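You operate a simulated robot arm through the tools that you are given. There is no shell and no other tool. Be economical: measure what you need, move in short steps, check, and stop when the job is done.

You are at the controls of a simulated robot arm. One attempt, no reset.

## Task
Sift the measure of flour into the mixing bowl and cover it.
Fine: tip it into the sieve first; measure and sieve go back empty.

It is judged by the outcome, as a careful person would: the job done as asked, and still so three seconds after it is handed in. It fails if anything else is knocked over, pushed out of place, dropped, spilled or broken. Lids that push on must go on centred and level and be pressed home; caps that screw on are set level and turned clockwise until they are tight.

## Robot
A 6-joint arm with a two-finger parallel gripper, fixed in place. Base frame: the origin is at the foot of the arm, x ahead of it, y to its left, z up. Lengths are in m, angles in degrees, forces in N, time in s.
Its first joint turns from -72.0 to 72.0 degrees. Payload 0.65 kg.
Tool frame: the origin (TCP) lies between the finger pads and is the grasp point; the fingertips stand 0.025 m ahead of it; z points along the fingers, y is the line along which they close. The gripper opens to 0.076 m. The fingers are 0.018 m wide and 0.01 m thick; the gripper's body (0.036 by 0.078 m) begins 0.045 m behind the TCP.
Orientation is that of the tool frame in the base frame, as a unit quaternion [w, x, y, z]. With the fingers straight down and closing along the base's y, the tool's x points along the base's -x, its y along +y and its z along -z.

## Interface
- The arm moves only by the tool arm_command. Its arguments are lists of equal length, an entry for each row: "fingers": the finger opening in m, from 0 to 0.076; "xyz": the shift along the tool's x, y, z in m, a list of three; "rot": the turn, a rotation vector about the tool's x, y, z in degrees, a list of three. In form: {"fingers": [fingers, ...], "xyz": [[tx, ty, tz], ...], "rot": [[ax, ay, az], ...]}. A call has 1 to 8 rows; each row is the pose to reach, as a shift and turn from the pose commanded when the call began, along the tool's axes at that moment. A row lasts 0.2 s, in which the tool goes at most 0.05 m and 8.6 degrees; a call with a longer step from one row to the next is refused whole, and so is a gripper value outside its range. Where a pose cannot be reached the arm comes as near as it can. A force on the tool above 40 N (or 10 N above the force at the start of the call, whichever is more), or a blocked arm, ends the call early, and 0.2 s more pass. Each finger travels about 0.108 m/s and halts on what it meets, pressing with about 34 N; the grip force reading is that of the motor and also rises with nothing between the fingers. The clock runs only during rows and for 0.2 s after the last one: add rows that repeat a pose to give the fingers time. It gives the time, the measured TCP pose, the force on the tool (base axes), the opening and the grip force at its end, in the units of the frame above (readings bear some noise).
- Cameras (640 x 400 px; columns grow to the right, rows downward): "scene" is fixed at [0.0485, 0.2642, 0.4154]; the picture's right is [-0.85, -0.53, 0.00], its down [-0.25, 0.39, -0.89] and it looks along [0.47, -0.75, -0.46] (base axes); focal length 214 px, centre (320, 200). "wrist" rides on the gripper at [-0.028, 0, -0.045] in the tool frame; the picture's right is [0.00, -1.00, 0.00], its down [0.97, 0.00, -0.24] and it looks along [0.24, 0.00, 0.97] (tool axes); focal length 218 px, centre (320, 200).
- get_image(camera): a new picture of that camera. The clock stands still meanwhile.
- locate(camera, pixels): for up to 12 pixels [column, row] of the newest picture of that camera ("zoom" is the newest enlarged one), the place [x, y, z] in the base frame of the surface seen there, good to about 0.002 m. The clock stands still meanwhile.
- close_up(camera, box): a new picture of the part [left, top, right, bottom] of that camera's present view, enlarged. The clock stands still meanwhile.
- hand_in(): hands the job in; it is judged then, once.

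Work in short steps. Measure before you move; look again where a grasp or a placing could have gone wrong, and mend it. You have 80 turns and 54 pictures in all, those below and enlarged ones among them. Open the gripper and draw the arm clear of the work before you hand the job in, unless the task says otherwise; then end with one line.

The tools are called after ">>>" by a JSON object that holds its "api" and its "payload". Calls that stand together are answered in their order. arm_command: Moves the arm, as the interface text tells. Its arguments: {"type":"object","properties":{"fingers":{"type":"array","items":{"type":"number"}},"xyz":{"type":"array","items":{"type":"array","items":{"type":"number"}}},"rot":{"type":"array","items":{"type":"array","items":{"type":"number"}}}},"required":["fingers","xyz","rot"]} The other tools are called the same way: get_image (camera) takes a picture; locate (camera, pixels) gives the place of the surface under pixels of a picture; close_up (camera, box) takes an enlarged picture of a part of a camera's view; hand_in () hands the job in.

At the start:

```text
clock: 0.0
eef_pos: [0.2143, -0.0619, 0.3621]
orientation: [-0.001, 0.0, 1.0, 0.001]
wrist_force: [0.1, 0.4, -0.4]
grip_width: 0.0761
gripper_force: 0.1
```

scene: 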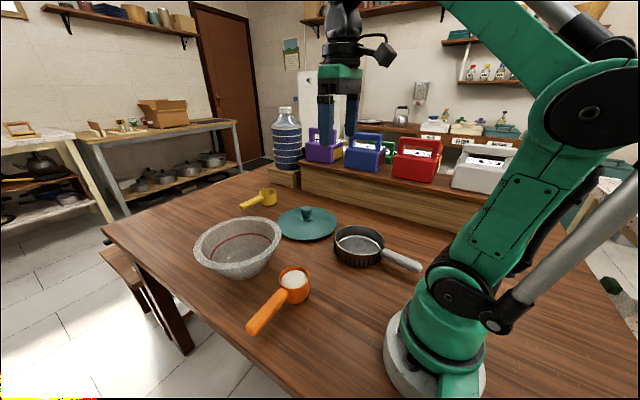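
wrist: 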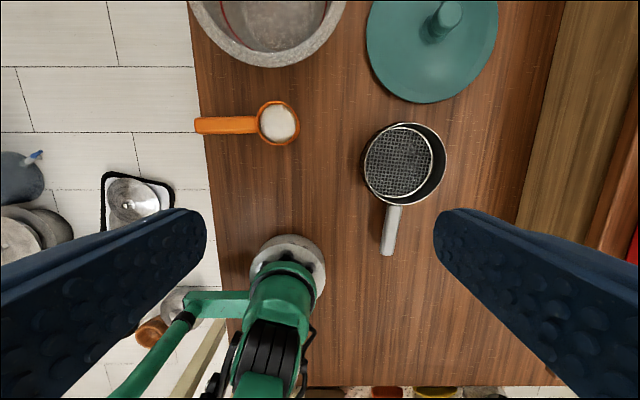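

The wrist view shows the bowl (270,20), teal lid (432,40), orange measure with flour (278,124) and sieve (405,165). I measure these points first.

>>> {"api": "close_up", "payload": {"camera": "scene", "box": [180, 170, 440, 340]}}

>>> {"api": "locate", "payload": {"camera": "wrist", "pixels": [[200, 125], [250, 125], [278, 124], [299, 124], [278, 103], [278, 145], [390, 250], [394, 210], [405, 165], [366, 165], [445, 165], [405, 123]]}}

>>> {"api": "locate", "payload": {"camera": "scene", "pixels": [[195, 245], [282, 238], [238, 220], [240, 278], [238, 245], [307, 211], [306, 222], [278, 224], [336, 222], [307, 240], [258, 195], [245, 206]]}}

```text
2.35 times, centred on (310, 255) of scene
```

zoom: 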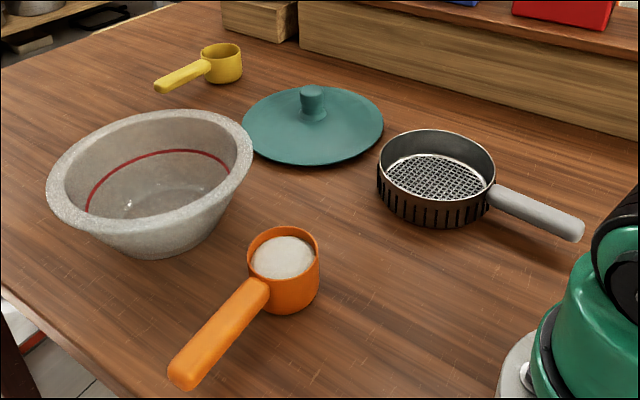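

```text
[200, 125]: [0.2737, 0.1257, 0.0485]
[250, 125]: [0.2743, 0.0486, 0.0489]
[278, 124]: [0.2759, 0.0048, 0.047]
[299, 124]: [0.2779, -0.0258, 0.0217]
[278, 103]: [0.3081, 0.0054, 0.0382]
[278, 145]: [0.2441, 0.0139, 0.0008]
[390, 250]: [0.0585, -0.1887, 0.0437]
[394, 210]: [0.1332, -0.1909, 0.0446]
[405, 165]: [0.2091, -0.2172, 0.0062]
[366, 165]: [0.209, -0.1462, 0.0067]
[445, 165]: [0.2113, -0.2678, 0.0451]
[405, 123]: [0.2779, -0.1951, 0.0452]
```

```text
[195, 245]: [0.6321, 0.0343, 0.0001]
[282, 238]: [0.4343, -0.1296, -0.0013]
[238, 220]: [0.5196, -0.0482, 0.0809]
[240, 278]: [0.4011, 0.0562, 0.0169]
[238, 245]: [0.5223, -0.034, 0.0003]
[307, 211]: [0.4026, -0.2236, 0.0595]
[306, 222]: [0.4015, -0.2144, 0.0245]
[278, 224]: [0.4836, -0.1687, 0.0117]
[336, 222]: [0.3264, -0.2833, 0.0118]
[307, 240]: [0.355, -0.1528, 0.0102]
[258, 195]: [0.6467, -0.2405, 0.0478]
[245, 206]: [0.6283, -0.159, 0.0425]
```

The frames agree with each other: the arm's foot projects to (290,266) in the wrist view, which puts the table at z≈0, not -0.33. I go by that and move forward in the air to view the bowl and lid.

>>> {"api": "arm_command", "payload": {"fingers": [0.076, 0.076, 0.076, 0.076], "xyz": [[-0.04, 0, 0], [-0.08, 0, 0], [-0.12, 0, 0], [-0.14, 0, 0]], "rot": [[0, 0, 0], [0, 0, 0], [0, 0, 0], [0, 0, 0]]}}

>>> {"api": "get_image", "payload": {"camera": "wrist"}}

```text
clock: 1.0
eef_pos: [0.3374, -0.0582, 0.3477]
orientation: [0.0, 0.0, 1.0, -0.001]
wrist_force: [0.3, 0.1, -0.1]
grip_width: 0.076
gripper_force: 0.0
out of reach, approached as far as the arm can: row 3, 4
```

```text
50 pictures are left
```

wrist: 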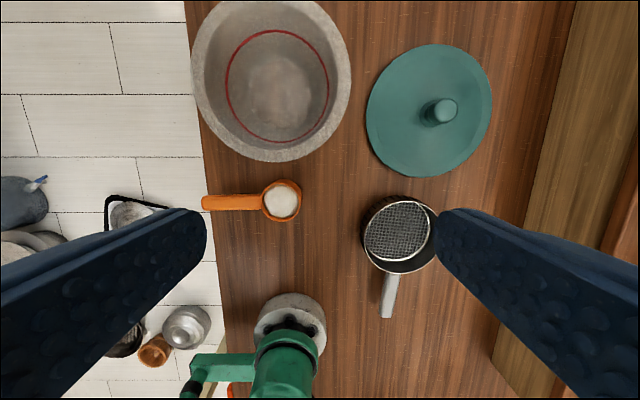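

The bowl and lid are fully in view now: rim spanning columns 191–350 and knob at (444,111). I measure them.

>>> {"api": "locate", "payload": {"camera": "wrist", "pixels": [[195, 82], [346, 82], [270, 4], [270, 156], [275, 85], [444, 111], [370, 112], [488, 100], [430, 48], [430, 172], [282, 201], [400, 235]]}}

>>> {"api": "close_up", "payload": {"camera": "wrist", "box": [190, 160, 510, 340]}}

```text
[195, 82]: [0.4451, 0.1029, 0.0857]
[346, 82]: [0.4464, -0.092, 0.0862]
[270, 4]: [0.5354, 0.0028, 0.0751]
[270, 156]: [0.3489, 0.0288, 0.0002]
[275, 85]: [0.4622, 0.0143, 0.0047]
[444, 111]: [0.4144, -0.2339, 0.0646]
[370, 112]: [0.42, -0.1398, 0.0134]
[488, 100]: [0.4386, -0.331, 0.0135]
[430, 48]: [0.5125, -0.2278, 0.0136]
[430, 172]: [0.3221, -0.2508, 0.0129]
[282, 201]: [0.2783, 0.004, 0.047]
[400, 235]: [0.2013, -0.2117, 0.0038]
```

```text
2.00 times, centred on (350, 250) of wrist
```

zoom: 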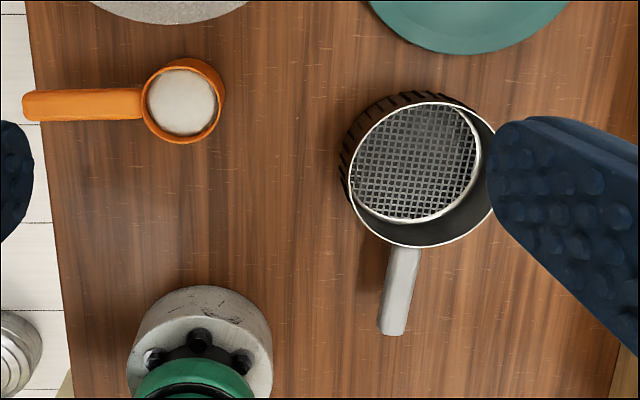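

Bowl centre is ≈(0.446,0.005) with rim z≈0.086, lid centre ≈(0.417,-0.237) with knob top z≈0.065, and the measure handle runs along y at x≈0.275. I test in free air a tilted pose, with fingers pointing -y and down, so that the measure can later be tipped by rolling the wrist.

>>> {"api": "arm_command", "payload": {"fingers": [0.076, 0.076, 0.076, 0.076, 0.076, 0.076, 0.076, 0.076], "xyz": [[0.01, 0.028, 0.012], [0.02, 0.056, 0.024], [0.03, 0.085, 0.036], [0.04, 0.113, 0.048], [0.05, 0.142, 0.06], [0.055, 0.17, 0.07], [0.06, 0.2, 0.08], [0.065, 0.23, 0.09]], "rot": [[2.93, -2.93, 7.08], [5.87, -5.87, 14.15], [8.8, -8.8, 21.2], [11.7, -11.7, 28.3], [14.7, -14.7, 35.4], [17.6, -17.6, 42.4], [20.5, -20.5, 49.5], [23.5, -23.5, 56.6]]}}

>>> {"api": "arm_command", "payload": {"fingers": [0.076, 0.076, 0.076, 0.076], "xyz": [[0, 0, 0], [0, 0, 0], [0, 0, 0], [0, 0, 0]], "rot": [[2.93, -2.93, 7.08], [5.87, -5.87, 14.15], [8.8, -8.8, 21.2], [11.7, -11.7, 28.3]]}}

```text
clock: 2.8
eef_pos: [0.2724, 0.1714, 0.2593]
orientation: [0.194, 0.468, 0.84, -0.195]
wrist_force: [0.0, 0.1, 0.0]
grip_width: 0.076
gripper_force: 0.0
```

```text
clock: 3.8
eef_pos: [0.303, 0.1392, 0.2596]
orientation: [0.271, 0.654, 0.66, -0.253]
wrist_force: [-0.6, 0.5, 0.2]
grip_width: 0.076
gripper_force: 0.0
out of reach, approached as far as the arm can: row 3, 4
```

The tilt is nearly there, but the arm drifted at the reach edge. I move lower and inward, towards above the handle, to see how reach behaves there.

>>> {"api": "arm_command", "payload": {"fingers": [0.076, 0.076, 0.076, 0.076], "xyz": [[0.01, 0.001, 0.03], [0.02, 0.002, 0.06], [0.03, 0.003, 0.09], [0.042, 0.004, 0.127]], "rot": [[0, 0, 0], [0, 0, 0], [0, 0, 0], [0, 0, 0]]}}

>>> {"api": "get_image", "payload": {"camera": "scene"}}

```text
clock: 4.8
eef_pos: [0.3069, 0.0779, 0.139]
orientation: [0.27, 0.654, 0.652, -0.272]
wrist_force: [-0.3, -0.2, -0.2]
grip_width: 0.0759
gripper_force: 0.0
out of reach, approached as far as the arm can: row 1
```

```text
48 pictures are left
```

scene: 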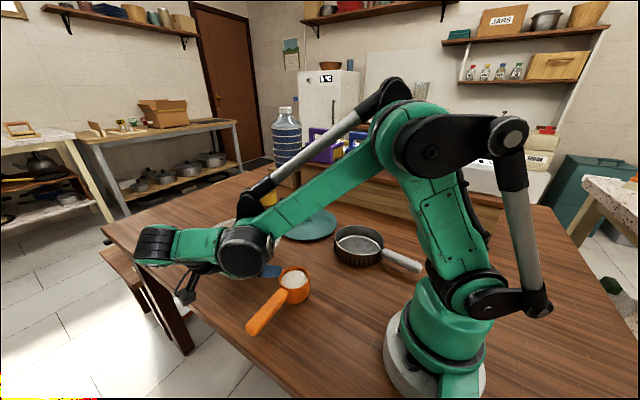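

The arm now holds the tilted pose at (0.307,0.078,0.139). I test flattening to about 25° below horizontal, then rolling.

>>> {"api": "arm_command", "payload": {"fingers": [0.076, 0.076, 0.076], "xyz": [[0, 0, 0], [0, 0, 0], [0, 0, 0]], "rot": [[0, -7, 0], [0, -14, 0], [0, -20, 0]]}}

>>> {"api": "arm_command", "payload": {"fingers": [0.076, 0.076, 0.076, 0.076, 0.076, 0.076, 0.076, 0.076], "xyz": [[0, 0, 0], [0, 0, 0], [0, 0, 0], [0, 0, 0], [0, 0, 0], [0, 0, 0], [0, 0, 0], [0, 0, 0]], "rot": [[0, 0, -8.5], [0, 0, -17], [0, 0, -25.5], [0, 0, -34], [0, 0, -42.5], [0, 0, -51], [0, 0, -59.5], [0, 0, -68]]}}

>>> {"api": "arm_command", "payload": {"fingers": [0.076, 0.076, 0.076, 0.076, 0.076, 0.076, 0.076, 0.076], "xyz": [[0, 0, 0], [0, 0, 0], [0, 0, 0], [0, 0, 0], [0, 0, 0], [0, 0, 0], [0, 0, 0], [0, 0, 0]], "rot": [[0, 0, -8.5], [0, 0, -17], [0, 0, -25.5], [0, 0, -34], [0, 0, -42.5], [0, 0, -51], [0, 0, -59.5], [0, 0, -68]]}}

```text
clock: 5.6
eef_pos: [0.3355, 0.0332, 0.1388]
orientation: [0.382, 0.595, 0.599, -0.376]
wrist_force: [0.4, 0.1, 0.0]
grip_width: 0.0759
gripper_force: 0.1
out of reach, approached as far as the arm can: row 1, 2, 3
```

```text
clock: 7.4
eef_pos: [0.3359, 0.0308, 0.1391]
orientation: [0.103, 0.159, 0.829, -0.526]
wrist_force: [0.5, -0.1, 0.1]
grip_width: 0.0761
gripper_force: 0.0
out of reach, approached as far as the arm can: row 1, 2, 3, 4, 5, 6, 7, 8
```

```text
clock: 9.2
eef_pos: [0.3376, 0.0293, 0.138]
orientation: [-0.209, -0.332, 0.775, -0.495]
wrist_force: [-0.5, 0.4, -0.5]
grip_width: 0.0761
gripper_force: 0.0
```

The roll of -136° is reachable. I carry this rolled pose over towards the sieve in the air, as an empty rehearsal of the pouring posture.

>>> {"api": "arm_command", "payload": {"fingers": [0.076, 0.076, 0.076, 0.076, 0.076, 0.076], "xyz": [[0.028, 0.003, 0.0266], [0.0555, 0.006, 0.053], [0.083, 0.009, 0.08], [0.111, 0.012, 0.106], [0.139, 0.015, 0.133], [0.1665, 0.0184, 0.1595]], "rot": [[0, 0, 0], [0, 0, 0], [0, 0, 0], [0, 0, 0], [0, 0, 0], [0, 0, 0]]}}

>>> {"api": "get_image", "payload": {"camera": "scene"}}

```text
clock: 10.6
eef_pos: [0.2067, -0.159, 0.1693]
orientation: [-0.209, -0.33, 0.776, -0.496]
wrist_force: [0.0, -0.4, 0.2]
grip_width: 0.0757
gripper_force: 0.1
```

```text
47 pictures are left
```

scene: 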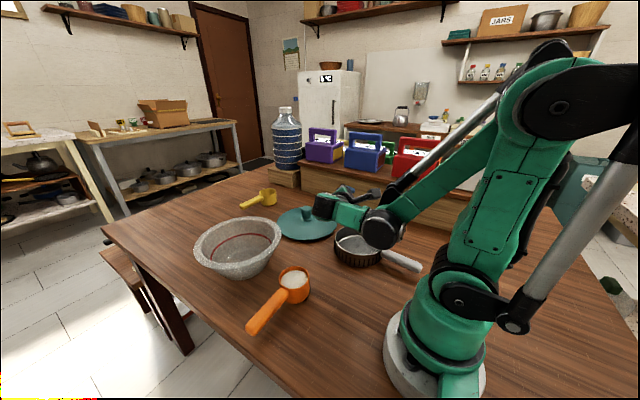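

Reached exactly. I check that it can also pitch up 20° more and roll another 15°, while still empty.

>>> {"api": "arm_command", "payload": {"fingers": [0.076, 0.076, 0.076], "xyz": [[0, 0, 0], [0, 0, 0], [0, 0, 0]], "rot": [[4.6, 4.8, 0], [9.2, 9.6, 0], [13.8, 14.4, 0]]}}

>>> {"api": "arm_command", "payload": {"fingers": [0.076, 0.076], "xyz": [[0, 0, 0], [0, 0, 0]], "rot": [[0, 0, -7], [0, 0, -14]]}}

```text
clock: 11.4
eef_pos: [0.2115, -0.1597, 0.1837]
orientation: [-0.265, -0.288, 0.679, -0.621]
wrist_force: [0.1, 0.0, -0.5]
grip_width: 0.0761
gripper_force: 0.0
out of reach, approached as far as the arm can: row 3
```

```text
clock: 12.0
eef_pos: [0.2135, -0.1582, 0.184]
orientation: [-0.339, -0.368, 0.64, -0.584]
wrist_force: [0.0, 1.0, 0.3]
grip_width: 0.0761
gripper_force: 0.2
```

The pouring posture works. I rotate back to the grasp orientation (fingers -y and 45° down) here in the air.

>>> {"api": "arm_command", "payload": {"fingers": [0.076, 0.076, 0.076, 0.076, 0.076, 0.076, 0.076, 0.076], "xyz": [[0, 0, 0], [0, 0, 0], [0, 0, 0], [0, 0, 0], [0, 0, 0], [0, 0, 0], [0, 0, 0], [0, 0, 0]], "rot": [[-2.87, 0.75, 7.9], [-5.73, 1.5, 15.8], [-8.6, 2.25, 23.7], [-11.5, 3.0, 31.6], [-14.3, 3.75, 39.5], [-17.2, 4.5, 47.4], [-20.1, 5.25, 55.3], [-22.9, 6.0, 63.2]]}}

>>> {"api": "arm_command", "payload": {"fingers": [0.076, 0.076, 0.076, 0.076, 0.076, 0.076, 0.076, 0.076], "xyz": [[0, 0, 0], [0, 0, 0], [0, 0, 0], [0, 0, 0], [0, 0, 0], [0, 0, 0], [0, 0, 0], [0, 0, 0]], "rot": [[-2.87, 0.75, 7.9], [-5.73, 1.5, 15.8], [-8.6, 2.25, 23.7], [-11.5, 3.0, 31.6], [-14.3, 3.75, 39.5], [-17.2, 4.5, 47.4], [-20.1, 5.25, 55.3], [-22.9, 6.0, 63.2]]}}

>>> {"api": "arm_command", "payload": {"fingers": [0.076, 0.076], "xyz": [[0, 0, 0], [0, 0, 0]], "rot": [[-2.87, 0.75, 7.9], [-5.73, 1.5, 15.8]]}}

>>> {"api": "close_up", "payload": {"camera": "scene", "box": [220, 180, 440, 345]}}

```text
clock: 13.8
eef_pos: [0.2118, -0.16, 0.1837]
orientation: [-0.077, 0.12, 0.816, -0.56]
wrist_force: [-0.6, 0.5, 0.4]
grip_width: 0.0759
gripper_force: 0.1
```

```text
clock: 15.6
eef_pos: [0.2116, -0.16, 0.1827]
orientation: [0.209, 0.567, 0.718, -0.346]
wrist_force: [0.8, 0.0, 0.6]
grip_width: 0.0759
gripper_force: 0.1
```

```text
clock: 16.2
eef_pos: [0.2124, -0.1597, 0.1825]
orientation: [0.273, 0.653, 0.652, -0.271]
wrist_force: [-0.1, 0.3, -0.5]
grip_width: 0.0762
gripper_force: 0.1
```

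```text
2.42 times, centred on (330, 262) of scene
```

zoom: 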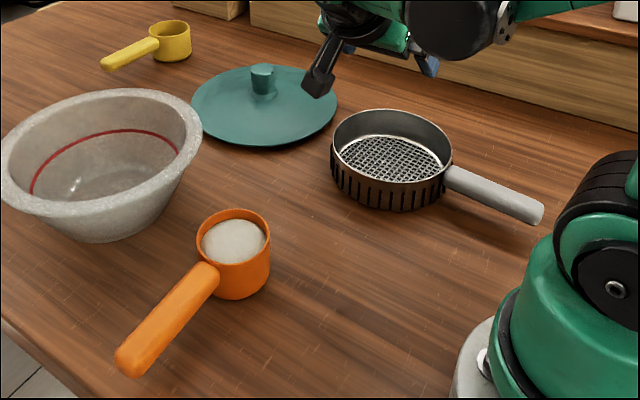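

Exact orientation reached. From this zoom I measure the sieve's rim ((332,150), (451,155), (390,111)) and the measure's handle ((120,360) to (215,275)).

>>> {"api": "locate", "payload": {"camera": "zoom", "pixels": [[334, 146], [450, 158], [393, 110], [391, 184], [393, 157], [470, 178], [535, 212], [130, 350], [165, 310], [205, 270], [233, 212], [240, 270]]}}

>>> {"api": "get_image", "payload": {"camera": "wrist"}}

```text
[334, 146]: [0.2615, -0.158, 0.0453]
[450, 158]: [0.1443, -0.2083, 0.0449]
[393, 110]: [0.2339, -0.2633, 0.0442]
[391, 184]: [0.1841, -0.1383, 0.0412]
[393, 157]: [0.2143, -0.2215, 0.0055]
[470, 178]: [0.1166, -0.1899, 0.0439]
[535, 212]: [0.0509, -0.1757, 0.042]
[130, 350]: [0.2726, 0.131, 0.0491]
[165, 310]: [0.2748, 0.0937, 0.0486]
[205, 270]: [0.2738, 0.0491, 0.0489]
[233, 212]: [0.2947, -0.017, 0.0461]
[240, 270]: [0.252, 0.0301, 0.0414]
```

```text
45 pictures are left
```

wrist: 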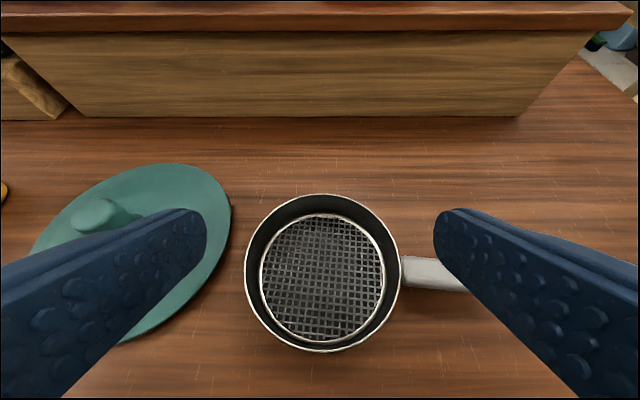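

The sieve rim circle has centre ≈(0.207,-0.200), outer radius 0.066 and z 0.045. The handle centreline is x≈0.2745 with top z 0.049. I move above the handle at y≈0.09.

>>> {"api": "arm_command", "payload": {"fingers": [0.076, 0.076, 0.076, 0.076, 0.076, 0.076, 0.076, 0.076], "xyz": [[0.0267, 0.0079, -0.0175], [0.0535, 0.0158, -0.035], [0.0802, 0.0236, -0.0524], [0.107, 0.0315, -0.07], [0.1337, 0.0394, -0.0873], [0.1604, 0.047, -0.1048], [0.187, 0.055, -0.122], [0.2139, 0.0625, -0.1397]], "rot": [[0, 0, 0], [0, 0, 0], [0, 0, 0], [0, 0, 0], [0, 0, 0], [0, 0, 0], [0, 0, 0], [0, 0, 0]]}}

>>> {"api": "get_image", "payload": {"camera": "wrist"}}

```text
clock: 18.0
eef_pos: [0.2732, 0.0906, 0.1295]
orientation: [0.271, 0.653, 0.653, -0.27]
wrist_force: [0.1, 0.3, 0.0]
grip_width: 0.0761
gripper_force: 0.0
```

```text
44 pictures are left
```

wrist: 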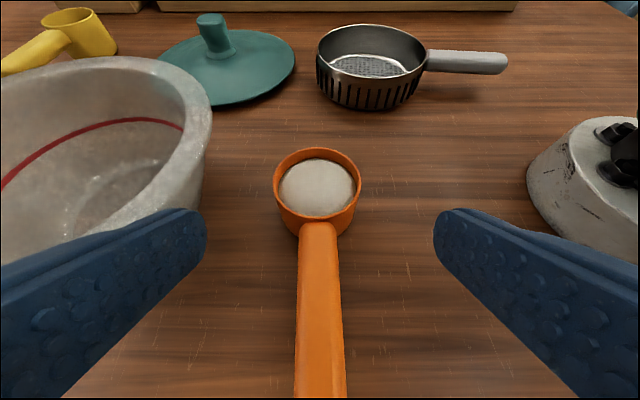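

The handle is centred between the fingers (columns 298–345). I descend straight 0.087 m to z≈0.042, then close.

>>> {"api": "arm_command", "payload": {"fingers": [0.076, 0.076, 0.076, 0.076], "xyz": [[0.02, 0.0003, 0.02], [0.04, 0.0005, 0.04], [0.055, 0.0007, 0.055], [0.0615, 0.001, 0.0615]], "rot": [[0, 0, 0], [0, 0, 0], [0, 0, 0], [0, 0, 0]]}}

>>> {"api": "get_image", "payload": {"camera": "scene"}}

```text
clock: 19.0
eef_pos: [0.2752, 0.0898, 0.0422]
orientation: [0.272, 0.653, 0.653, -0.271]
wrist_force: [0.5, 0.1, 0.0]
grip_width: 0.0758
gripper_force: 0.1
```

```text
43 pictures are left
```

scene: 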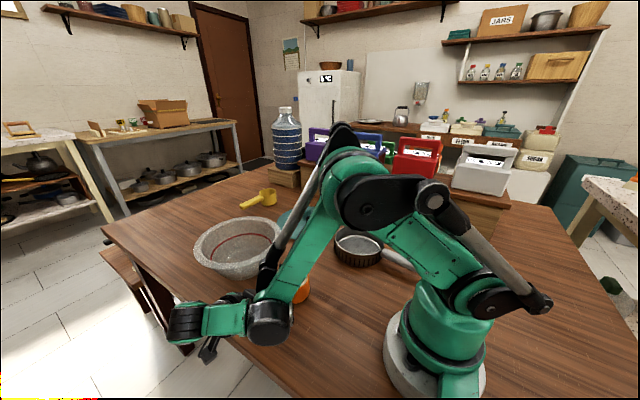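

The TCP is at the handle, (0.275,0.090,0.042), with no contact force. I close the fingers.

>>> {"api": "arm_command", "payload": {"fingers": [0.05, 0.03, 0.01, 0.005, 0.005], "xyz": [[0, 0, 0], [0, 0, 0], [0, 0, 0], [0, 0, 0], [0, 0, 0]], "rot": [[0, 0, 0], [0, 0, 0], [0, 0, 0], [0, 0, 0], [0, 0, 0]]}}

>>> {"api": "get_image", "payload": {"camera": "wrist"}}

```text
clock: 20.2
eef_pos: [0.2755, 0.091, 0.0426]
orientation: [0.272, 0.653, 0.653, -0.27]
wrist_force: [0.1, 0.5, -0.3]
grip_width: 0.0258
gripper_force: 34.0
```

```text
42 pictures are left
```

wrist: 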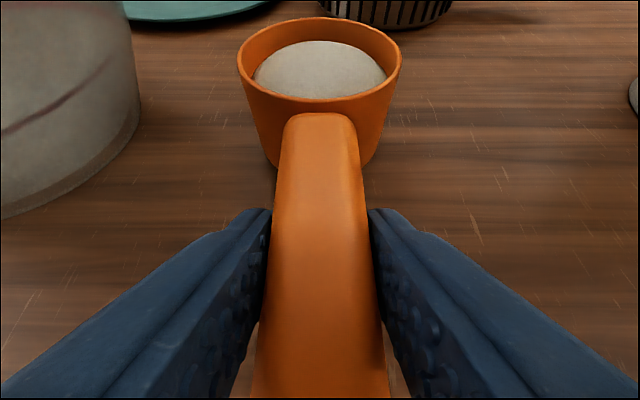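

Gripped at 0.0258 m. I lift slowly, level, by about 0.13 m.

>>> {"api": "arm_command", "payload": {"fingers": [0.005, 0.005, 0.005, 0.005, 0.005, 0.005, 0.005, 0.005], "xyz": [[-0.006, 0, -0.006], [-0.018, 0, -0.018], [-0.03, 0, -0.03], [-0.045, 0, -0.045], [-0.06, 0, -0.06], [-0.075, 0, -0.075], [-0.086, 0, -0.086], [-0.092, 0, -0.092]], "rot": [[0, 0, 0], [0, 0, 0], [0, 0, 0], [0, 0, 0], [0, 0, 0], [0, 0, 0], [0, 0, 0], [0, 0, 0]]}}

>>> {"api": "get_image", "payload": {"camera": "wrist"}}

```text
clock: 22.0
eef_pos: [0.2743, 0.0907, 0.1736]
orientation: [0.273, 0.652, 0.654, -0.27]
wrist_force: [-0.5, 1.0, -1.8]
grip_width: 0.0256
gripper_force: 33.8
```

```text
41 pictures are left
```

wrist: 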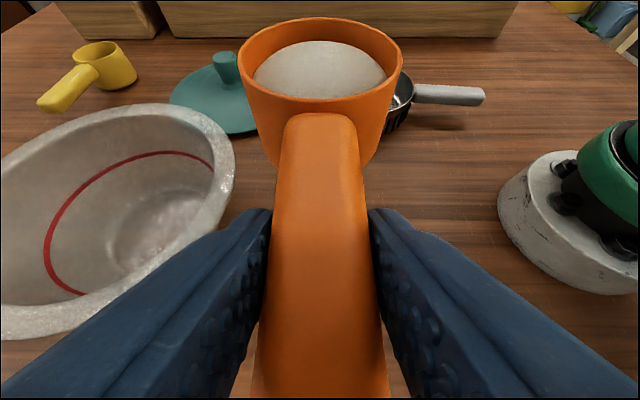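

The measure is level and secure. I carry it gently towards the sieve, yawing 15° clockwise, still upright and high.

>>> {"api": "arm_command", "payload": {"fingers": [0.005, 0.005, 0.005, 0.005, 0.005, 0.005, 0.005, 0.005], "xyz": [[-0.01, -0.0075, 0.0114], [-0.03, -0.0225, 0.0343], [-0.05, -0.0374, 0.0572], [-0.072, -0.0539, 0.0824], [-0.094, -0.0703, 0.1075], [-0.114, -0.0853, 0.1304], [-0.13, -0.0973, 0.1487], [-0.139, -0.104, 0.159]], "rot": [[0.8, 0, 0.8], [2.3, 0, 2.3], [3.8, 0, 3.8], [5.5, 0, 5.5], [7.2, 0, 7.2], [8.7, 0, 8.7], [9.9, 0, 9.9], [10.6, 0, 10.6]]}}

>>> {"api": "get_image", "payload": {"camera": "wrist"}}

```text
clock: 23.8
eef_pos: [0.171, -0.1205, 0.1591]
orientation: [0.235, 0.732, 0.563, -0.304]
wrist_force: [0.3, -0.3, -0.3]
grip_width: 0.0254
gripper_force: 33.8
```

```text
40 pictures are left
```

wrist: 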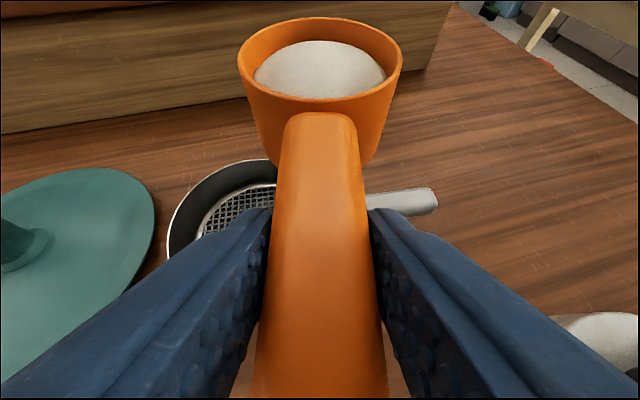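

Still level. I test reach at the tightest pour position (TCP 0.144,-0.148,0.157), keeping it upright.

>>> {"api": "arm_command", "payload": {"fingers": [0.005, 0.005, 0.005], "xyz": [[-0.006, -0.005, 0.006], [-0.016, -0.014, 0.018], [-0.0224, -0.019, 0.0252]], "rot": [[0, 0, 0], [0, 0, 0], [0, 0, 0]]}}

```text
clock: 24.6
eef_pos: [0.1458, -0.1479, 0.1563]
orientation: [0.235, 0.732, 0.562, -0.305]
wrist_force: [1.4, -0.1, -1.2]
grip_width: 0.0257
gripper_force: 33.8
```

Reached. Now I begin the tip: roll the wrist to -60° while shifting so the cup's lip stays over the sieve centre.

>>> {"api": "arm_command", "payload": {"fingers": [0.005, 0.005, 0.005, 0.005, 0.005, 0.005, 0.005, 0.005], "xyz": [[0.0118, 0.0033, -0.0022], [0.0236, 0.0066, -0.0045], [0.0354, 0.0098, -0.0068], [0.0472, 0.0131, -0.009], [0.0425, 0.0092, -0.0071], [0.0378, 0.0053, -0.0053], [0.033, 0.0014, -0.0034], [0.0283, -0.0025, -0.0015]], "rot": [[0, 0, -4], [0, 0, -10], [0, 0, -17], [0, 0, -25], [0, 0, -33], [0, 0, -41], [0, 0, -49], [0, 0, -57]]}}

>>> {"api": "close_up", "payload": {"camera": "scene", "box": [250, 160, 450, 300]}}

>>> {"api": "get_image", "payload": {"camera": "wrist"}}

```text
clock: 26.4
eef_pos: [0.1471, -0.1269, 0.1376]
orientation: [0.062, 0.373, 0.845, -0.378]
wrist_force: [-0.5, -0.4, -0.9]
grip_width: 0.0257
gripper_force: 34.5
```

```text
2.86 times, centred on (350, 230) of scene
```

zoom: 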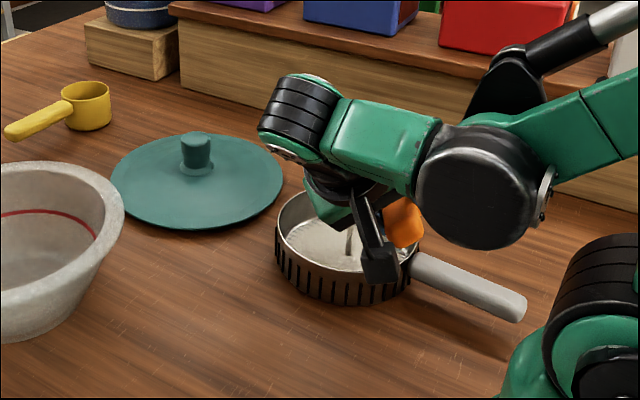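

```text
38 pictures are left
```

wrist: 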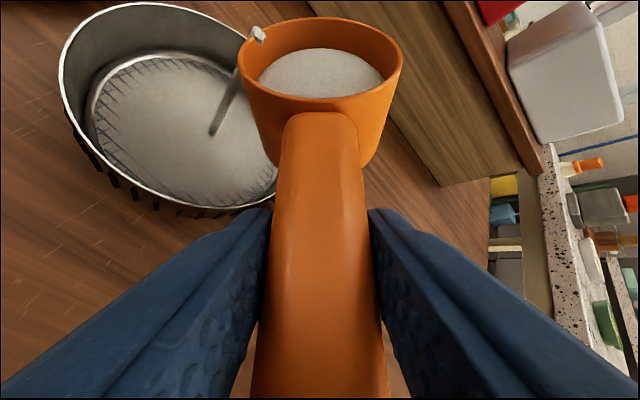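

Flour is streaming from the lip onto the mesh, with nothing outside. I continue the roll to -120°, keeping the lip over the sieve.

>>> {"api": "arm_command", "payload": {"fingers": [0.005, 0.005, 0.005, 0.005, 0.005, 0.005, 0.005, 0.005], "xyz": [[-0.0042, -0.0057, 0.0004], [-0.0084, -0.0115, 0.0008], [-0.0125, -0.0172, 0.0011], [-0.0167, -0.0229, 0.0015], [-0.024, -0.0264, 0.0014], [-0.031, -0.0299, 0.0013], [-0.038, -0.0333, 0.0012], [-0.0454, -0.0368, 0.0012]], "rot": [[0, 0, -8], [0, 0, -16], [0, 0, -24], [0, 0, -32], [0, 0, -40], [0, 0, -48], [0, 0, -56], [0, 0, -63]]}}

>>> {"api": "close_up", "payload": {"camera": "scene", "box": [250, 160, 450, 300]}}

>>> {"api": "get_image", "payload": {"camera": "wrist"}}

```text
clock: 28.2
eef_pos: [0.1553, -0.1699, 0.1768]
orientation: [-0.145, -0.123, 0.915, -0.356]
wrist_force: [-0.1, -0.4, -1.1]
grip_width: 0.0255
gripper_force: 33.9
```

```text
2.86 times, centred on (350, 230) of scene
```

zoom: 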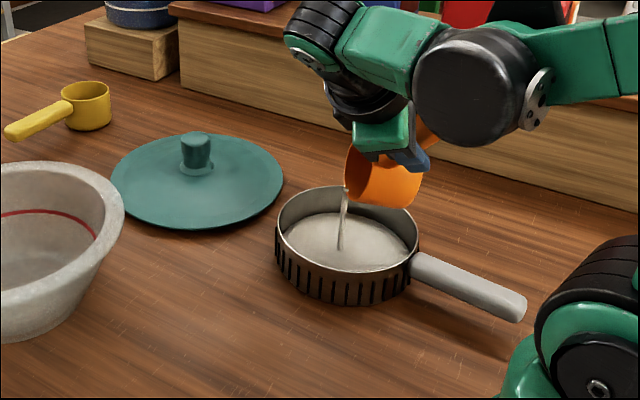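

```text
36 pictures are left
```

wrist: 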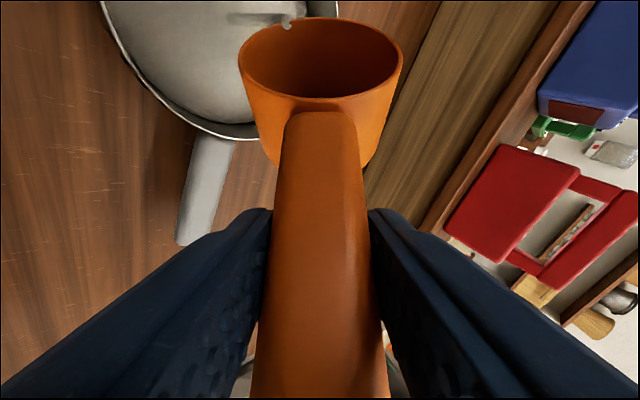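

The cup is almost empty, with the last trickle landing in the sieve. I roll to -150° and hold for it to drain.

>>> {"api": "arm_command", "payload": {"fingers": [0.005, 0.005, 0.005, 0.005, 0.005, 0.005, 0.005, 0.005], "xyz": [[-0.0034, -0.0076, -0.001], [-0.0068, -0.015, -0.002], [-0.01, -0.0227, -0.003], [-0.0135, -0.0303, -0.0039], [-0.0135, -0.0303, -0.0039], [-0.0135, -0.0303, -0.0039], [-0.0135, -0.0303, -0.0039], [-0.0135, -0.0303, -0.0039]], "rot": [[0, 0, -7.5], [0, 0, -15], [0, 0, -22.5], [0, 0, -30], [0, 0, -30], [0, 0, -30], [0, 0, -30], [0, 0, -30]]}}

>>> {"api": "close_up", "payload": {"camera": "scene", "box": [250, 160, 450, 300]}}

>>> {"api": "get_image", "payload": {"camera": "wrist"}}

```text
clock: 30.0
eef_pos: [0.1778, -0.1879, 0.1936]
orientation: [-0.232, -0.355, 0.852, -0.306]
wrist_force: [-0.3, 0.4, -0.4]
grip_width: 0.0254
gripper_force: 34.0
```

```text
2.86 times, centred on (350, 230) of scene
```

zoom: 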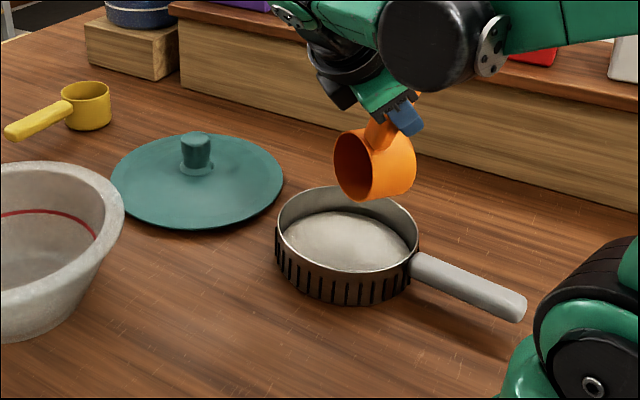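

```text
34 pictures are left
```

wrist: 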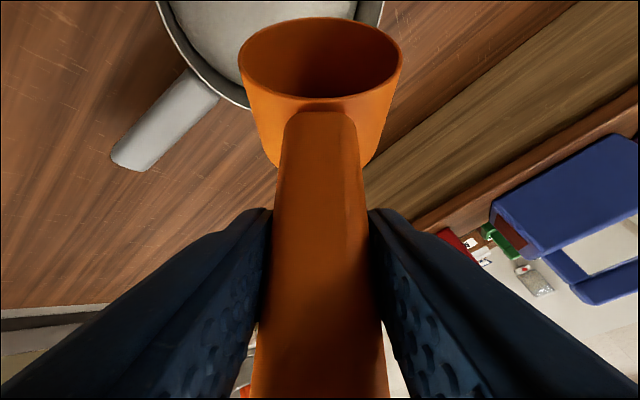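

It looks empty. To be sure, I pitch the cup 30° further past level, mouth-down over the sieve, and hold.

>>> {"api": "arm_command", "payload": {"fingers": [0.005, 0.005, 0.005, 0.005, 0.005, 0.005, 0.005], "xyz": [[-0.0116, 0.0048, -0.0065], [-0.0232, 0.0097, -0.0129], [-0.0347, 0.0145, -0.0194], [-0.0463, 0.0194, -0.0258], [-0.0463, 0.0194, -0.0258], [-0.0463, 0.0194, -0.0258], [-0.0463, 0.0194, -0.0258]], "rot": [[3.75, 6.5, 0], [7.5, 13, 0], [11.2, 19.5, 0], [15, 26, 0], [15, 26, 0], [15, 26, 0], [15, 26, 0]]}}

>>> {"api": "get_image", "payload": {"camera": "scene"}}

```text
clock: 31.6
eef_pos: [0.1965, -0.1378, 0.1765]
orientation: [-0.37, -0.303, 0.732, -0.485]
wrist_force: [-0.3, 0.2, -0.5]
grip_width: 0.0255
gripper_force: 34.4
```

```text
33 pictures are left
```

scene: 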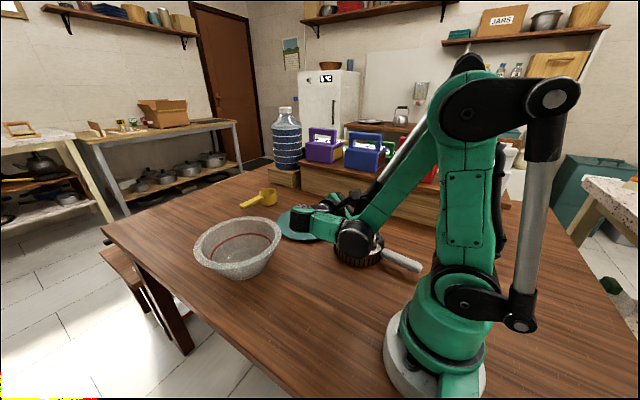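

The measure is emptied. I raise it and rotate it back upright in the air.

>>> {"api": "arm_command", "payload": {"fingers": [0.005, 0.005, 0.005, 0.005, 0.005, 0.005, 0.005, 0.005], "xyz": [[0.008, -0.0085, -0.015], [0.016, -0.017, -0.03], [0.024, -0.0255, -0.045], [0.032, -0.034, -0.06], [0.038, -0.0408, -0.072], [0.038, -0.0408, -0.072], [0.038, -0.0408, -0.072], [0.038, -0.0408, -0.072]], "rot": [[-2.47, -0.36, 8.08], [-4.94, -0.73, 16.16], [-7.41, -1.1, 24.2], [-9.9, -1.46, 32.3], [-12.35, -1.8, 40.4], [-14.8, -2.2, 48.5], [-17.3, -2.55, 56.6], [-19.8, -2.9, 64.6]]}}

>>> {"api": "arm_command", "payload": {"fingers": [0.005, 0.005, 0.005, 0.005, 0.005, 0.005, 0.005, 0.005], "xyz": [[0, 0, 0], [0, 0, 0], [0, 0, 0], [0, 0, 0], [0, 0, 0], [0, 0, 0], [0, 0, 0], [0, 0, 0]], "rot": [[-2.47, -0.36, 8.08], [-4.94, -0.73, 16.16], [-7.41, -1.1, 24.2], [-9.9, -1.46, 32.3], [-12.35, -1.8, 40.4], [-14.8, -2.2, 48.5], [-17.3, -2.55, 56.6], [-19.8, -2.9, 64.6]]}}

>>> {"api": "arm_command", "payload": {"fingers": [0.005, 0.005], "xyz": [[0, 0, 0], [0, 0, 0]], "rot": [[-2.47, -0.36, 8.08], [-2.47, -0.36, 8.08]]}}

```text
clock: 33.4
eef_pos: [0.2268, -0.089, 0.2465]
orientation: [-0.081, 0.186, 0.858, -0.472]
wrist_force: [-0.1, 0.0, -0.2]
grip_width: 0.0256
gripper_force: 35.0
out of reach, approached as far as the arm can: row 3, 4, 5, 6, 7
```

```text
clock: 35.2
eef_pos: [0.2285, -0.0886, 0.246]
orientation: [0.234, 0.613, 0.692, -0.3]
wrist_force: [0.6, -0.6, -0.4]
grip_width: 0.0256
gripper_force: 33.6
```

```text
clock: 35.8
eef_pos: [0.2277, -0.0876, 0.247]
orientation: [0.271, 0.654, 0.653, -0.27]
wrist_force: [0.6, 0.2, 0.0]
grip_width: 0.0256
gripper_force: 34.1
```

Upright again. I carry it back above its original place at (0.275,0.0905), z≈0.17, and look.

>>> {"api": "arm_command", "payload": {"fingers": [0.005, 0.005, 0.005, 0.005, 0.005, 0.005], "xyz": [[0.03, 0.008, -0.012], [0.06, 0.016, -0.024], [0.09, 0.024, -0.036], [0.12, 0.032, -0.048], [0.15, 0.04, -0.06], [0.1803, 0.0475, -0.0715]], "rot": [[0, 0, 0], [0, 0, 0], [0, 0, 0], [0, 0, 0], [0, 0, 0], [0, 0, 0]]}}

>>> {"api": "get_image", "payload": {"camera": "wrist"}}

```text
clock: 37.2
eef_pos: [0.2751, 0.0906, 0.1691]
orientation: [0.27, 0.653, 0.654, -0.27]
wrist_force: [-0.1, 1.3, -0.1]
grip_width: 0.0254
gripper_force: 33.9
```

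```text
32 pictures are left
```

wrist: 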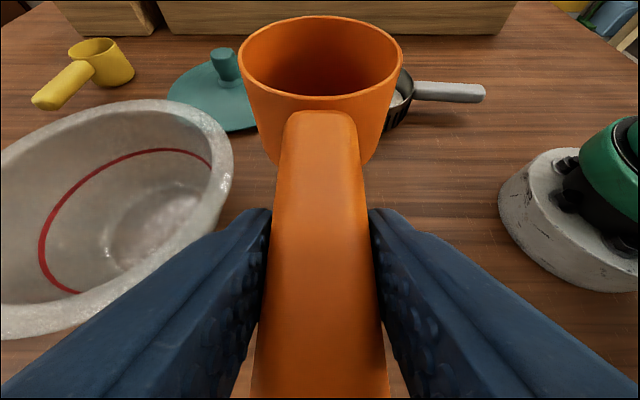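

The cup is empty and held as before. I lower it straight down to the height it was picked from.

>>> {"api": "arm_command", "payload": {"fingers": [0.005, 0.005, 0.005, 0.005, 0.005, 0.005, 0.005, 0.005], "xyz": [[0.016, 0, 0.016], [0.034, 0, 0.034], [0.052, 0, 0.052], [0.067, 0, 0.067], [0.078, 0, 0.078], [0.084, 0, 0.084], [0.0875, 0, 0.0875], [0.0892, 0, 0.0892]], "rot": [[0, 0, 0], [0, 0, 0], [0, 0, 0], [0, 0, 0], [0, 0, 0], [0, 0, 0], [0, 0, 0], [0, 0, 0]]}}

>>> {"api": "close_up", "payload": {"camera": "scene", "box": [180, 220, 380, 360]}}

```text
clock: 39.0
eef_pos: [0.2748, 0.0908, 0.0435]
orientation: [0.271, 0.653, 0.654, -0.27]
wrist_force: [-0.2, -0.2, -1.1]
grip_width: 0.0253
gripper_force: 33.6
```

```text
2.86 times, centred on (280, 290) of scene
```

zoom: 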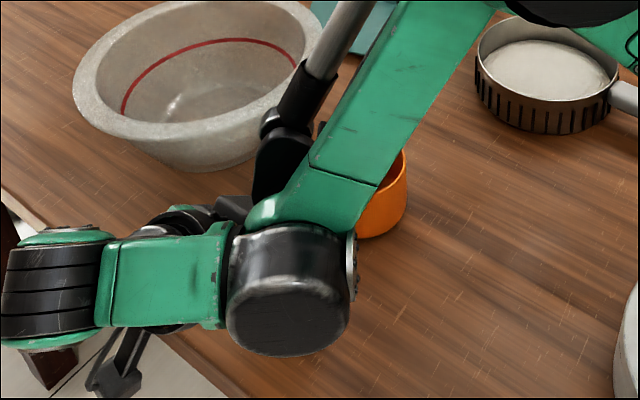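

No upward force yet at z=0.0435. I ease down another 1 mm or so, then look at the force.

>>> {"api": "arm_command", "payload": {"fingers": [0.005, 0.005], "xyz": [[0.0006, 0, 0.0006], [0.0011, 0, 0.0011]], "rot": [[0, 0, 0], [0, 0, 0]]}}

```text
clock: 39.6
eef_pos: [0.2744, 0.0904, 0.0422]
orientation: [0.271, 0.653, 0.654, -0.271]
wrist_force: [0.1, 1.1, 10.5]
grip_width: 0.0253
gripper_force: 34.0
```

Contact with the table (10 N). I back off half a millimetre and open the fingers.

>>> {"api": "arm_command", "payload": {"fingers": [0.005, 0.03, 0.045, 0.06, 0.076, 0.076], "xyz": [[-0.0004, 0, -0.0004], [-0.0004, 0, -0.0004], [-0.0004, 0, -0.0004], [-0.0004, 0, -0.0004], [-0.0004, 0, -0.0004], [-0.0004, 0, -0.0004]], "rot": [[0, 0, 0], [0, 0, 0], [0, 0, 0], [0, 0, 0], [0, 0, 0], [0, 0, 0]]}}

>>> {"api": "arm_command", "payload": {"fingers": [0.076, 0.076, 0.076, 0.076, 0.076, 0.076], "xyz": [[-0.015, 0, -0.015], [-0.04, 0, -0.04], [-0.065, 0, -0.065], [-0.09, 0, -0.09], [-0.115, 0, -0.115], [-0.13, 0, -0.13]], "rot": [[0, 0, 0], [0, 0, 0], [0, 0, 0], [0, 0, 0], [0, 0, 0], [0, 0, 0]]}}

>>> {"api": "get_image", "payload": {"camera": "wrist"}}

```text
clock: 41.0
eef_pos: [0.2748, 0.0891, 0.0414]
orientation: [0.27, 0.653, 0.653, -0.27]
wrist_force: [-0.5, 0.6, -0.2]
grip_width: 0.0762
gripper_force: 0.0
```

```text
clock: 42.4
eef_pos: [0.2755, 0.0882, 0.2278]
orientation: [0.271, 0.653, 0.653, -0.271]
wrist_force: [-0.3, 0.7, -0.5]
grip_width: 0.0762
gripper_force: 0.1
```

```text
30 pictures are left
```

wrist: 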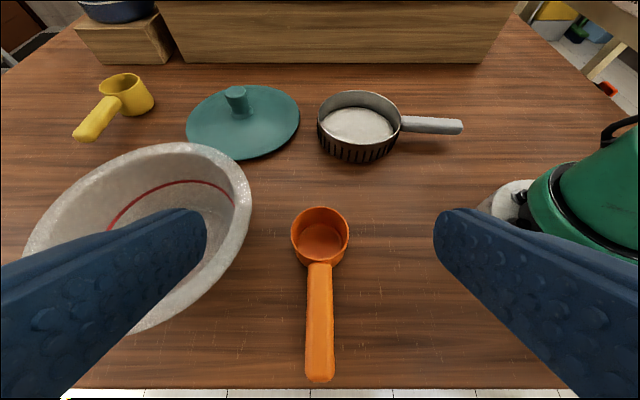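

The measure is back standing and empty. Next I reorient to tool-down, closing across the sieve handle, while moving over near the sieve at a safe height.

>>> {"api": "arm_command", "payload": {"fingers": [0.076, 0.076, 0.076, 0.076, 0.076, 0.076, 0.076, 0.076], "xyz": [[-0.0215, -0.009, 0.027], [-0.043, -0.019, 0.0535], [-0.0645, -0.028, 0.08], [-0.086, -0.0375, 0.107], [-0.1075, -0.047, 0.134], [-0.129, -0.056, 0.16], [-0.15, -0.066, 0.187], [-0.172, -0.075, 0.214]], "rot": [[-2.92, 3.36, -7.04], [-5.84, 6.7, -14.1], [-8.76, 10.1, -21.1], [-11.7, 13.4, -28.2], [-14.6, 16.8, -35.2], [-17.5, 20.1, -42.2], [-20.4, 23.5, -49.3], [-23.3, 26.9, -56.3]]}}

>>> {"api": "arm_command", "payload": {"fingers": [0.076, 0.076, 0.076], "xyz": [[0, 0, 0], [0, 0, 0], [0, 0, 0]], "rot": [[-2.92, 3.36, -7.04], [-5.84, 6.7, -14.1], [-8.76, 10.1, -21.1]]}}

>>> {"api": "get_image", "payload": {"camera": "wrist"}}

```text
clock: 44.2
eef_pos: [0.2007, -0.1828, 0.1952]
orientation: [0.081, 0.251, 0.961, -0.08]
wrist_force: [-0.6, -0.5, -0.2]
grip_width: 0.0757
gripper_force: 0.0
```

```text
clock: 45.0
eef_pos: [0.1999, -0.1833, 0.197]
orientation: [-0.001, 0.07, 0.998, 0.001]
wrist_force: [-0.2, 0.7, 0.3]
grip_width: 0.076
gripper_force: 0.0
```

```text
29 pictures are left
```

wrist: 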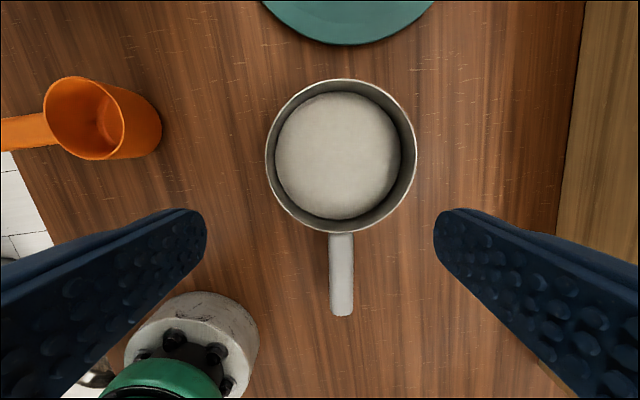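

The handle is aligned with the tool: it runs straight down the picture at column 341, rows 235–315. I measure it.

>>> {"api": "locate", "payload": {"camera": "wrist", "pixels": [[341, 240], [341, 275], [341, 310], [331, 275], [352, 275], [341, 84], [269, 155], [413, 155], [341, 228], [337, 155], [365, 290], [480, 200]]}}

```text
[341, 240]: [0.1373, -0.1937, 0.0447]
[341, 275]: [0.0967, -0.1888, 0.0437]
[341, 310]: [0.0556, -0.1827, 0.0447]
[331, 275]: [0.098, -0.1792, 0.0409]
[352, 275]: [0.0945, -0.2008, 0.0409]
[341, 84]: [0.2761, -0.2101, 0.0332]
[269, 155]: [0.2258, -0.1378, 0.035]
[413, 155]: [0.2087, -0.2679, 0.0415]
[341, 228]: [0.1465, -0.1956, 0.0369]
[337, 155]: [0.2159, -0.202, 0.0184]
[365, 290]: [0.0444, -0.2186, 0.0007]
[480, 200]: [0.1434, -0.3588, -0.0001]
```

Handle centreline passes (0.0967,-0.1888) with top z 0.0445 and width about 0.022. I go above the grasp point (0.12,-0.1915), checking reach this close to the base.

>>> {"api": "arm_command", "payload": {"fingers": [0.076, 0.076, 0.076, 0.076], "xyz": [[0.02, -0.005, 0.02], [0.04, -0.0095, 0.04], [0.06, -0.014, 0.06], [0.078, -0.019, 0.077]], "rot": [[0, 0, 0], [0, 0, 0], [0, 0, 0], [0, 0, 0]]}}

>>> {"api": "get_image", "payload": {"camera": "wrist"}}

```text
clock: 46.0
eef_pos: [0.1191, -0.1904, 0.1194]
orientation: [-0.001, 0.07, 0.998, 0.0]
wrist_force: [0.7, 0.4, 0.6]
grip_width: 0.0762
gripper_force: 0.1
```

```text
28 pictures are left
```

wrist: 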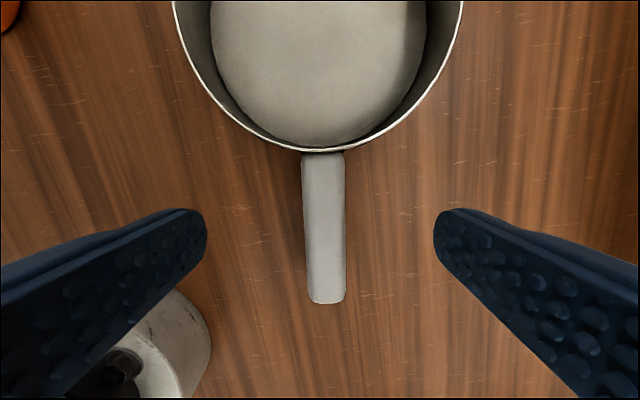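

Centred (handle column 324). I descend to z≈0.036.

>>> {"api": "arm_command", "payload": {"fingers": [0.076, 0.076, 0.076, 0.076], "xyz": [[0, -0.0005, 0.025], [0, -0.001, 0.05], [0, -0.001, 0.073], [0, -0.001, 0.0835]], "rot": [[0, 0, 0], [0, 0, 0], [0, 0, 0], [0, 0, 0]]}}

>>> {"api": "get_image", "payload": {"camera": "wrist"}}

```text
clock: 47.0
eef_pos: [0.1202, -0.1922, 0.0353]
orientation: [-0.001, 0.071, 0.997, 0.0]
wrist_force: [0.0, 0.6, 0.4]
grip_width: 0.0758
gripper_force: 0.2
```

```text
27 pictures are left
```

wrist: 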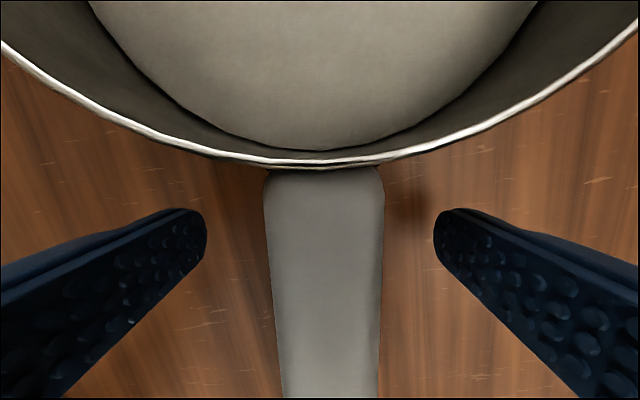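

The handle (columns 265–380) lies between the fingers. I close slowly and watch the grip.

>>> {"api": "arm_command", "payload": {"fingers": [0.06, 0.045, 0.032, 0.025, 0.02, 0.01, 0.005, 0.005], "xyz": [[0, 0, 0], [0, 0, 0], [0, 0, 0], [0, 0, 0], [0, 0, 0], [0, 0, 0], [0, 0, 0], [0, 0, 0]], "rot": [[0, 0, 0], [0, 0, 0], [0, 0, 0], [0, 0, 0], [0, 0, 0], [0, 0, 0], [0, 0, 0], [0, 0, 0]]}}

>>> {"api": "arm_command", "payload": {"fingers": [0.005, 0.005, 0.005, 0.005, 0.005, 0.005], "xyz": [[0, 0, -0.002], [0, 0, -0.005], [0, 0, -0.009], [0, 0, -0.014], [0, 0, -0.018], [0, 0, -0.02]], "rot": [[0, 0, 0], [0, 0, 0], [0, 0, 0], [0, 0, 0], [0, 0, 0], [0, 0, 0]]}}

>>> {"api": "close_up", "payload": {"camera": "scene", "box": [250, 160, 450, 300]}}

```text
clock: 48.8
eef_pos: [0.1195, -0.1909, 0.036]
orientation: [-0.001, 0.069, 0.998, 0.0]
wrist_force: [0.5, 0.5, 0.4]
grip_width: 0.0253
gripper_force: 34.1
```

```text
clock: 50.2
eef_pos: [0.1205, -0.1911, 0.055]
orientation: [-0.001, 0.071, 0.998, 0.0]
wrist_force: [-0.5, 0.6, -2.8]
grip_width: 0.0254
gripper_force: 34.2
```

```text
2.86 times, centred on (350, 230) of scene
```

zoom: 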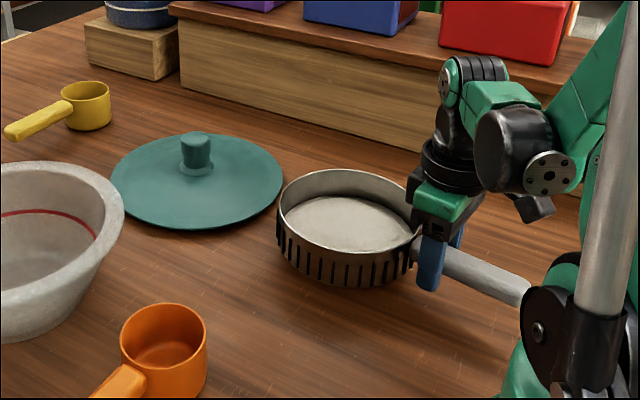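

The sieve came up level with no flour falling. I keep lifting slowly to z≈0.16.

>>> {"api": "arm_command", "payload": {"fingers": [0.005, 0.005, 0.005, 0.005, 0.005, 0.005, 0.005, 0.005], "xyz": [[0, 0, -0.006], [0, 0, -0.018], [0, 0, -0.033], [0, 0, -0.05], [0, 0, -0.067], [0, 0, -0.083], [0, 0, -0.096], [0, 0, -0.105]], "rot": [[0, 0, 0], [0, 0, 0], [0, 0, 0], [0, 0, 0], [0, 0, 0], [0, 0, 0], [0, 0, 0], [0, 0, 0]]}}

>>> {"api": "close_up", "payload": {"camera": "scene", "box": [250, 120, 450, 260]}}

```text
clock: 52.0
eef_pos: [0.1187, -0.1917, 0.161]
orientation: [-0.001, 0.07, 0.998, 0.0]
wrist_force: [-0.6, 0.5, -1.9]
grip_width: 0.0255
gripper_force: 34.1
```

```text
2.86 times, centred on (350, 190) of scene
```

zoom: 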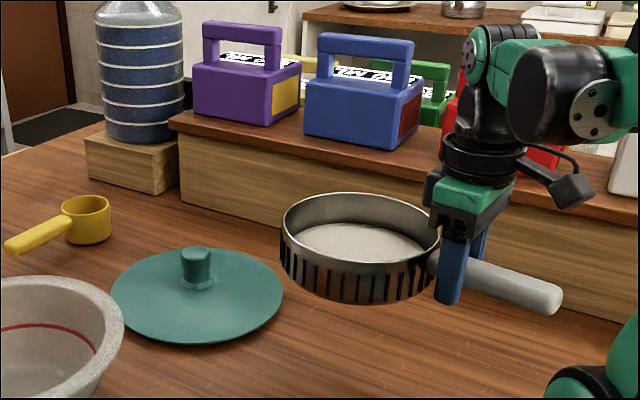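

Flour stays put. I carry it gently towards the bowl in three slow stages, with this the first.

>>> {"api": "arm_command", "payload": {"fingers": [0.005, 0.005, 0.005, 0.005, 0.005, 0.005, 0.005, 0.005], "xyz": [[-0.0035, 0.0038, 0], [-0.0105, 0.0114, 0], [-0.0202, 0.022, 0], [-0.031, 0.034, 0], [-0.0425, 0.0463, 0], [-0.0536, 0.0584, 0], [-0.0634, 0.069, 0], [-0.0696, 0.0758, 0]], "rot": [[0, 0, -0.13], [0, 0, -0.4], [0, 0, -0.77], [0, 0, -1.2], [0, 0, -1.63], [0, 0, -2.06], [0, 0, -2.43], [0, 0, -2.67]]}}

>>> {"api": "get_image", "payload": {"camera": "scene"}}

```text
clock: 53.8
eef_pos: [0.1993, -0.1252, 0.1611]
orientation: [-0.001, 0.048, 0.999, 0.0]
wrist_force: [1.0, -0.6, -1.9]
grip_width: 0.0256
gripper_force: 34.6
```

```text
24 pictures are left
```

scene: 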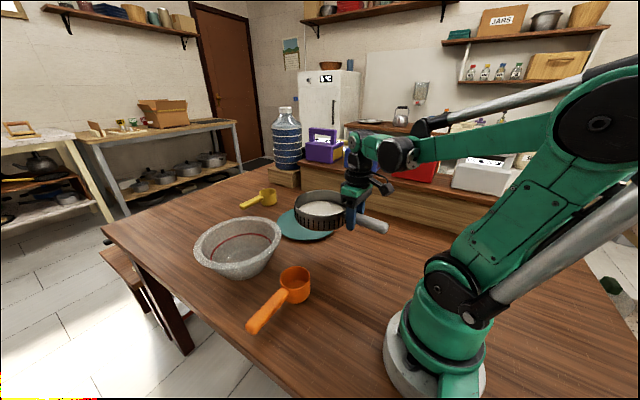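

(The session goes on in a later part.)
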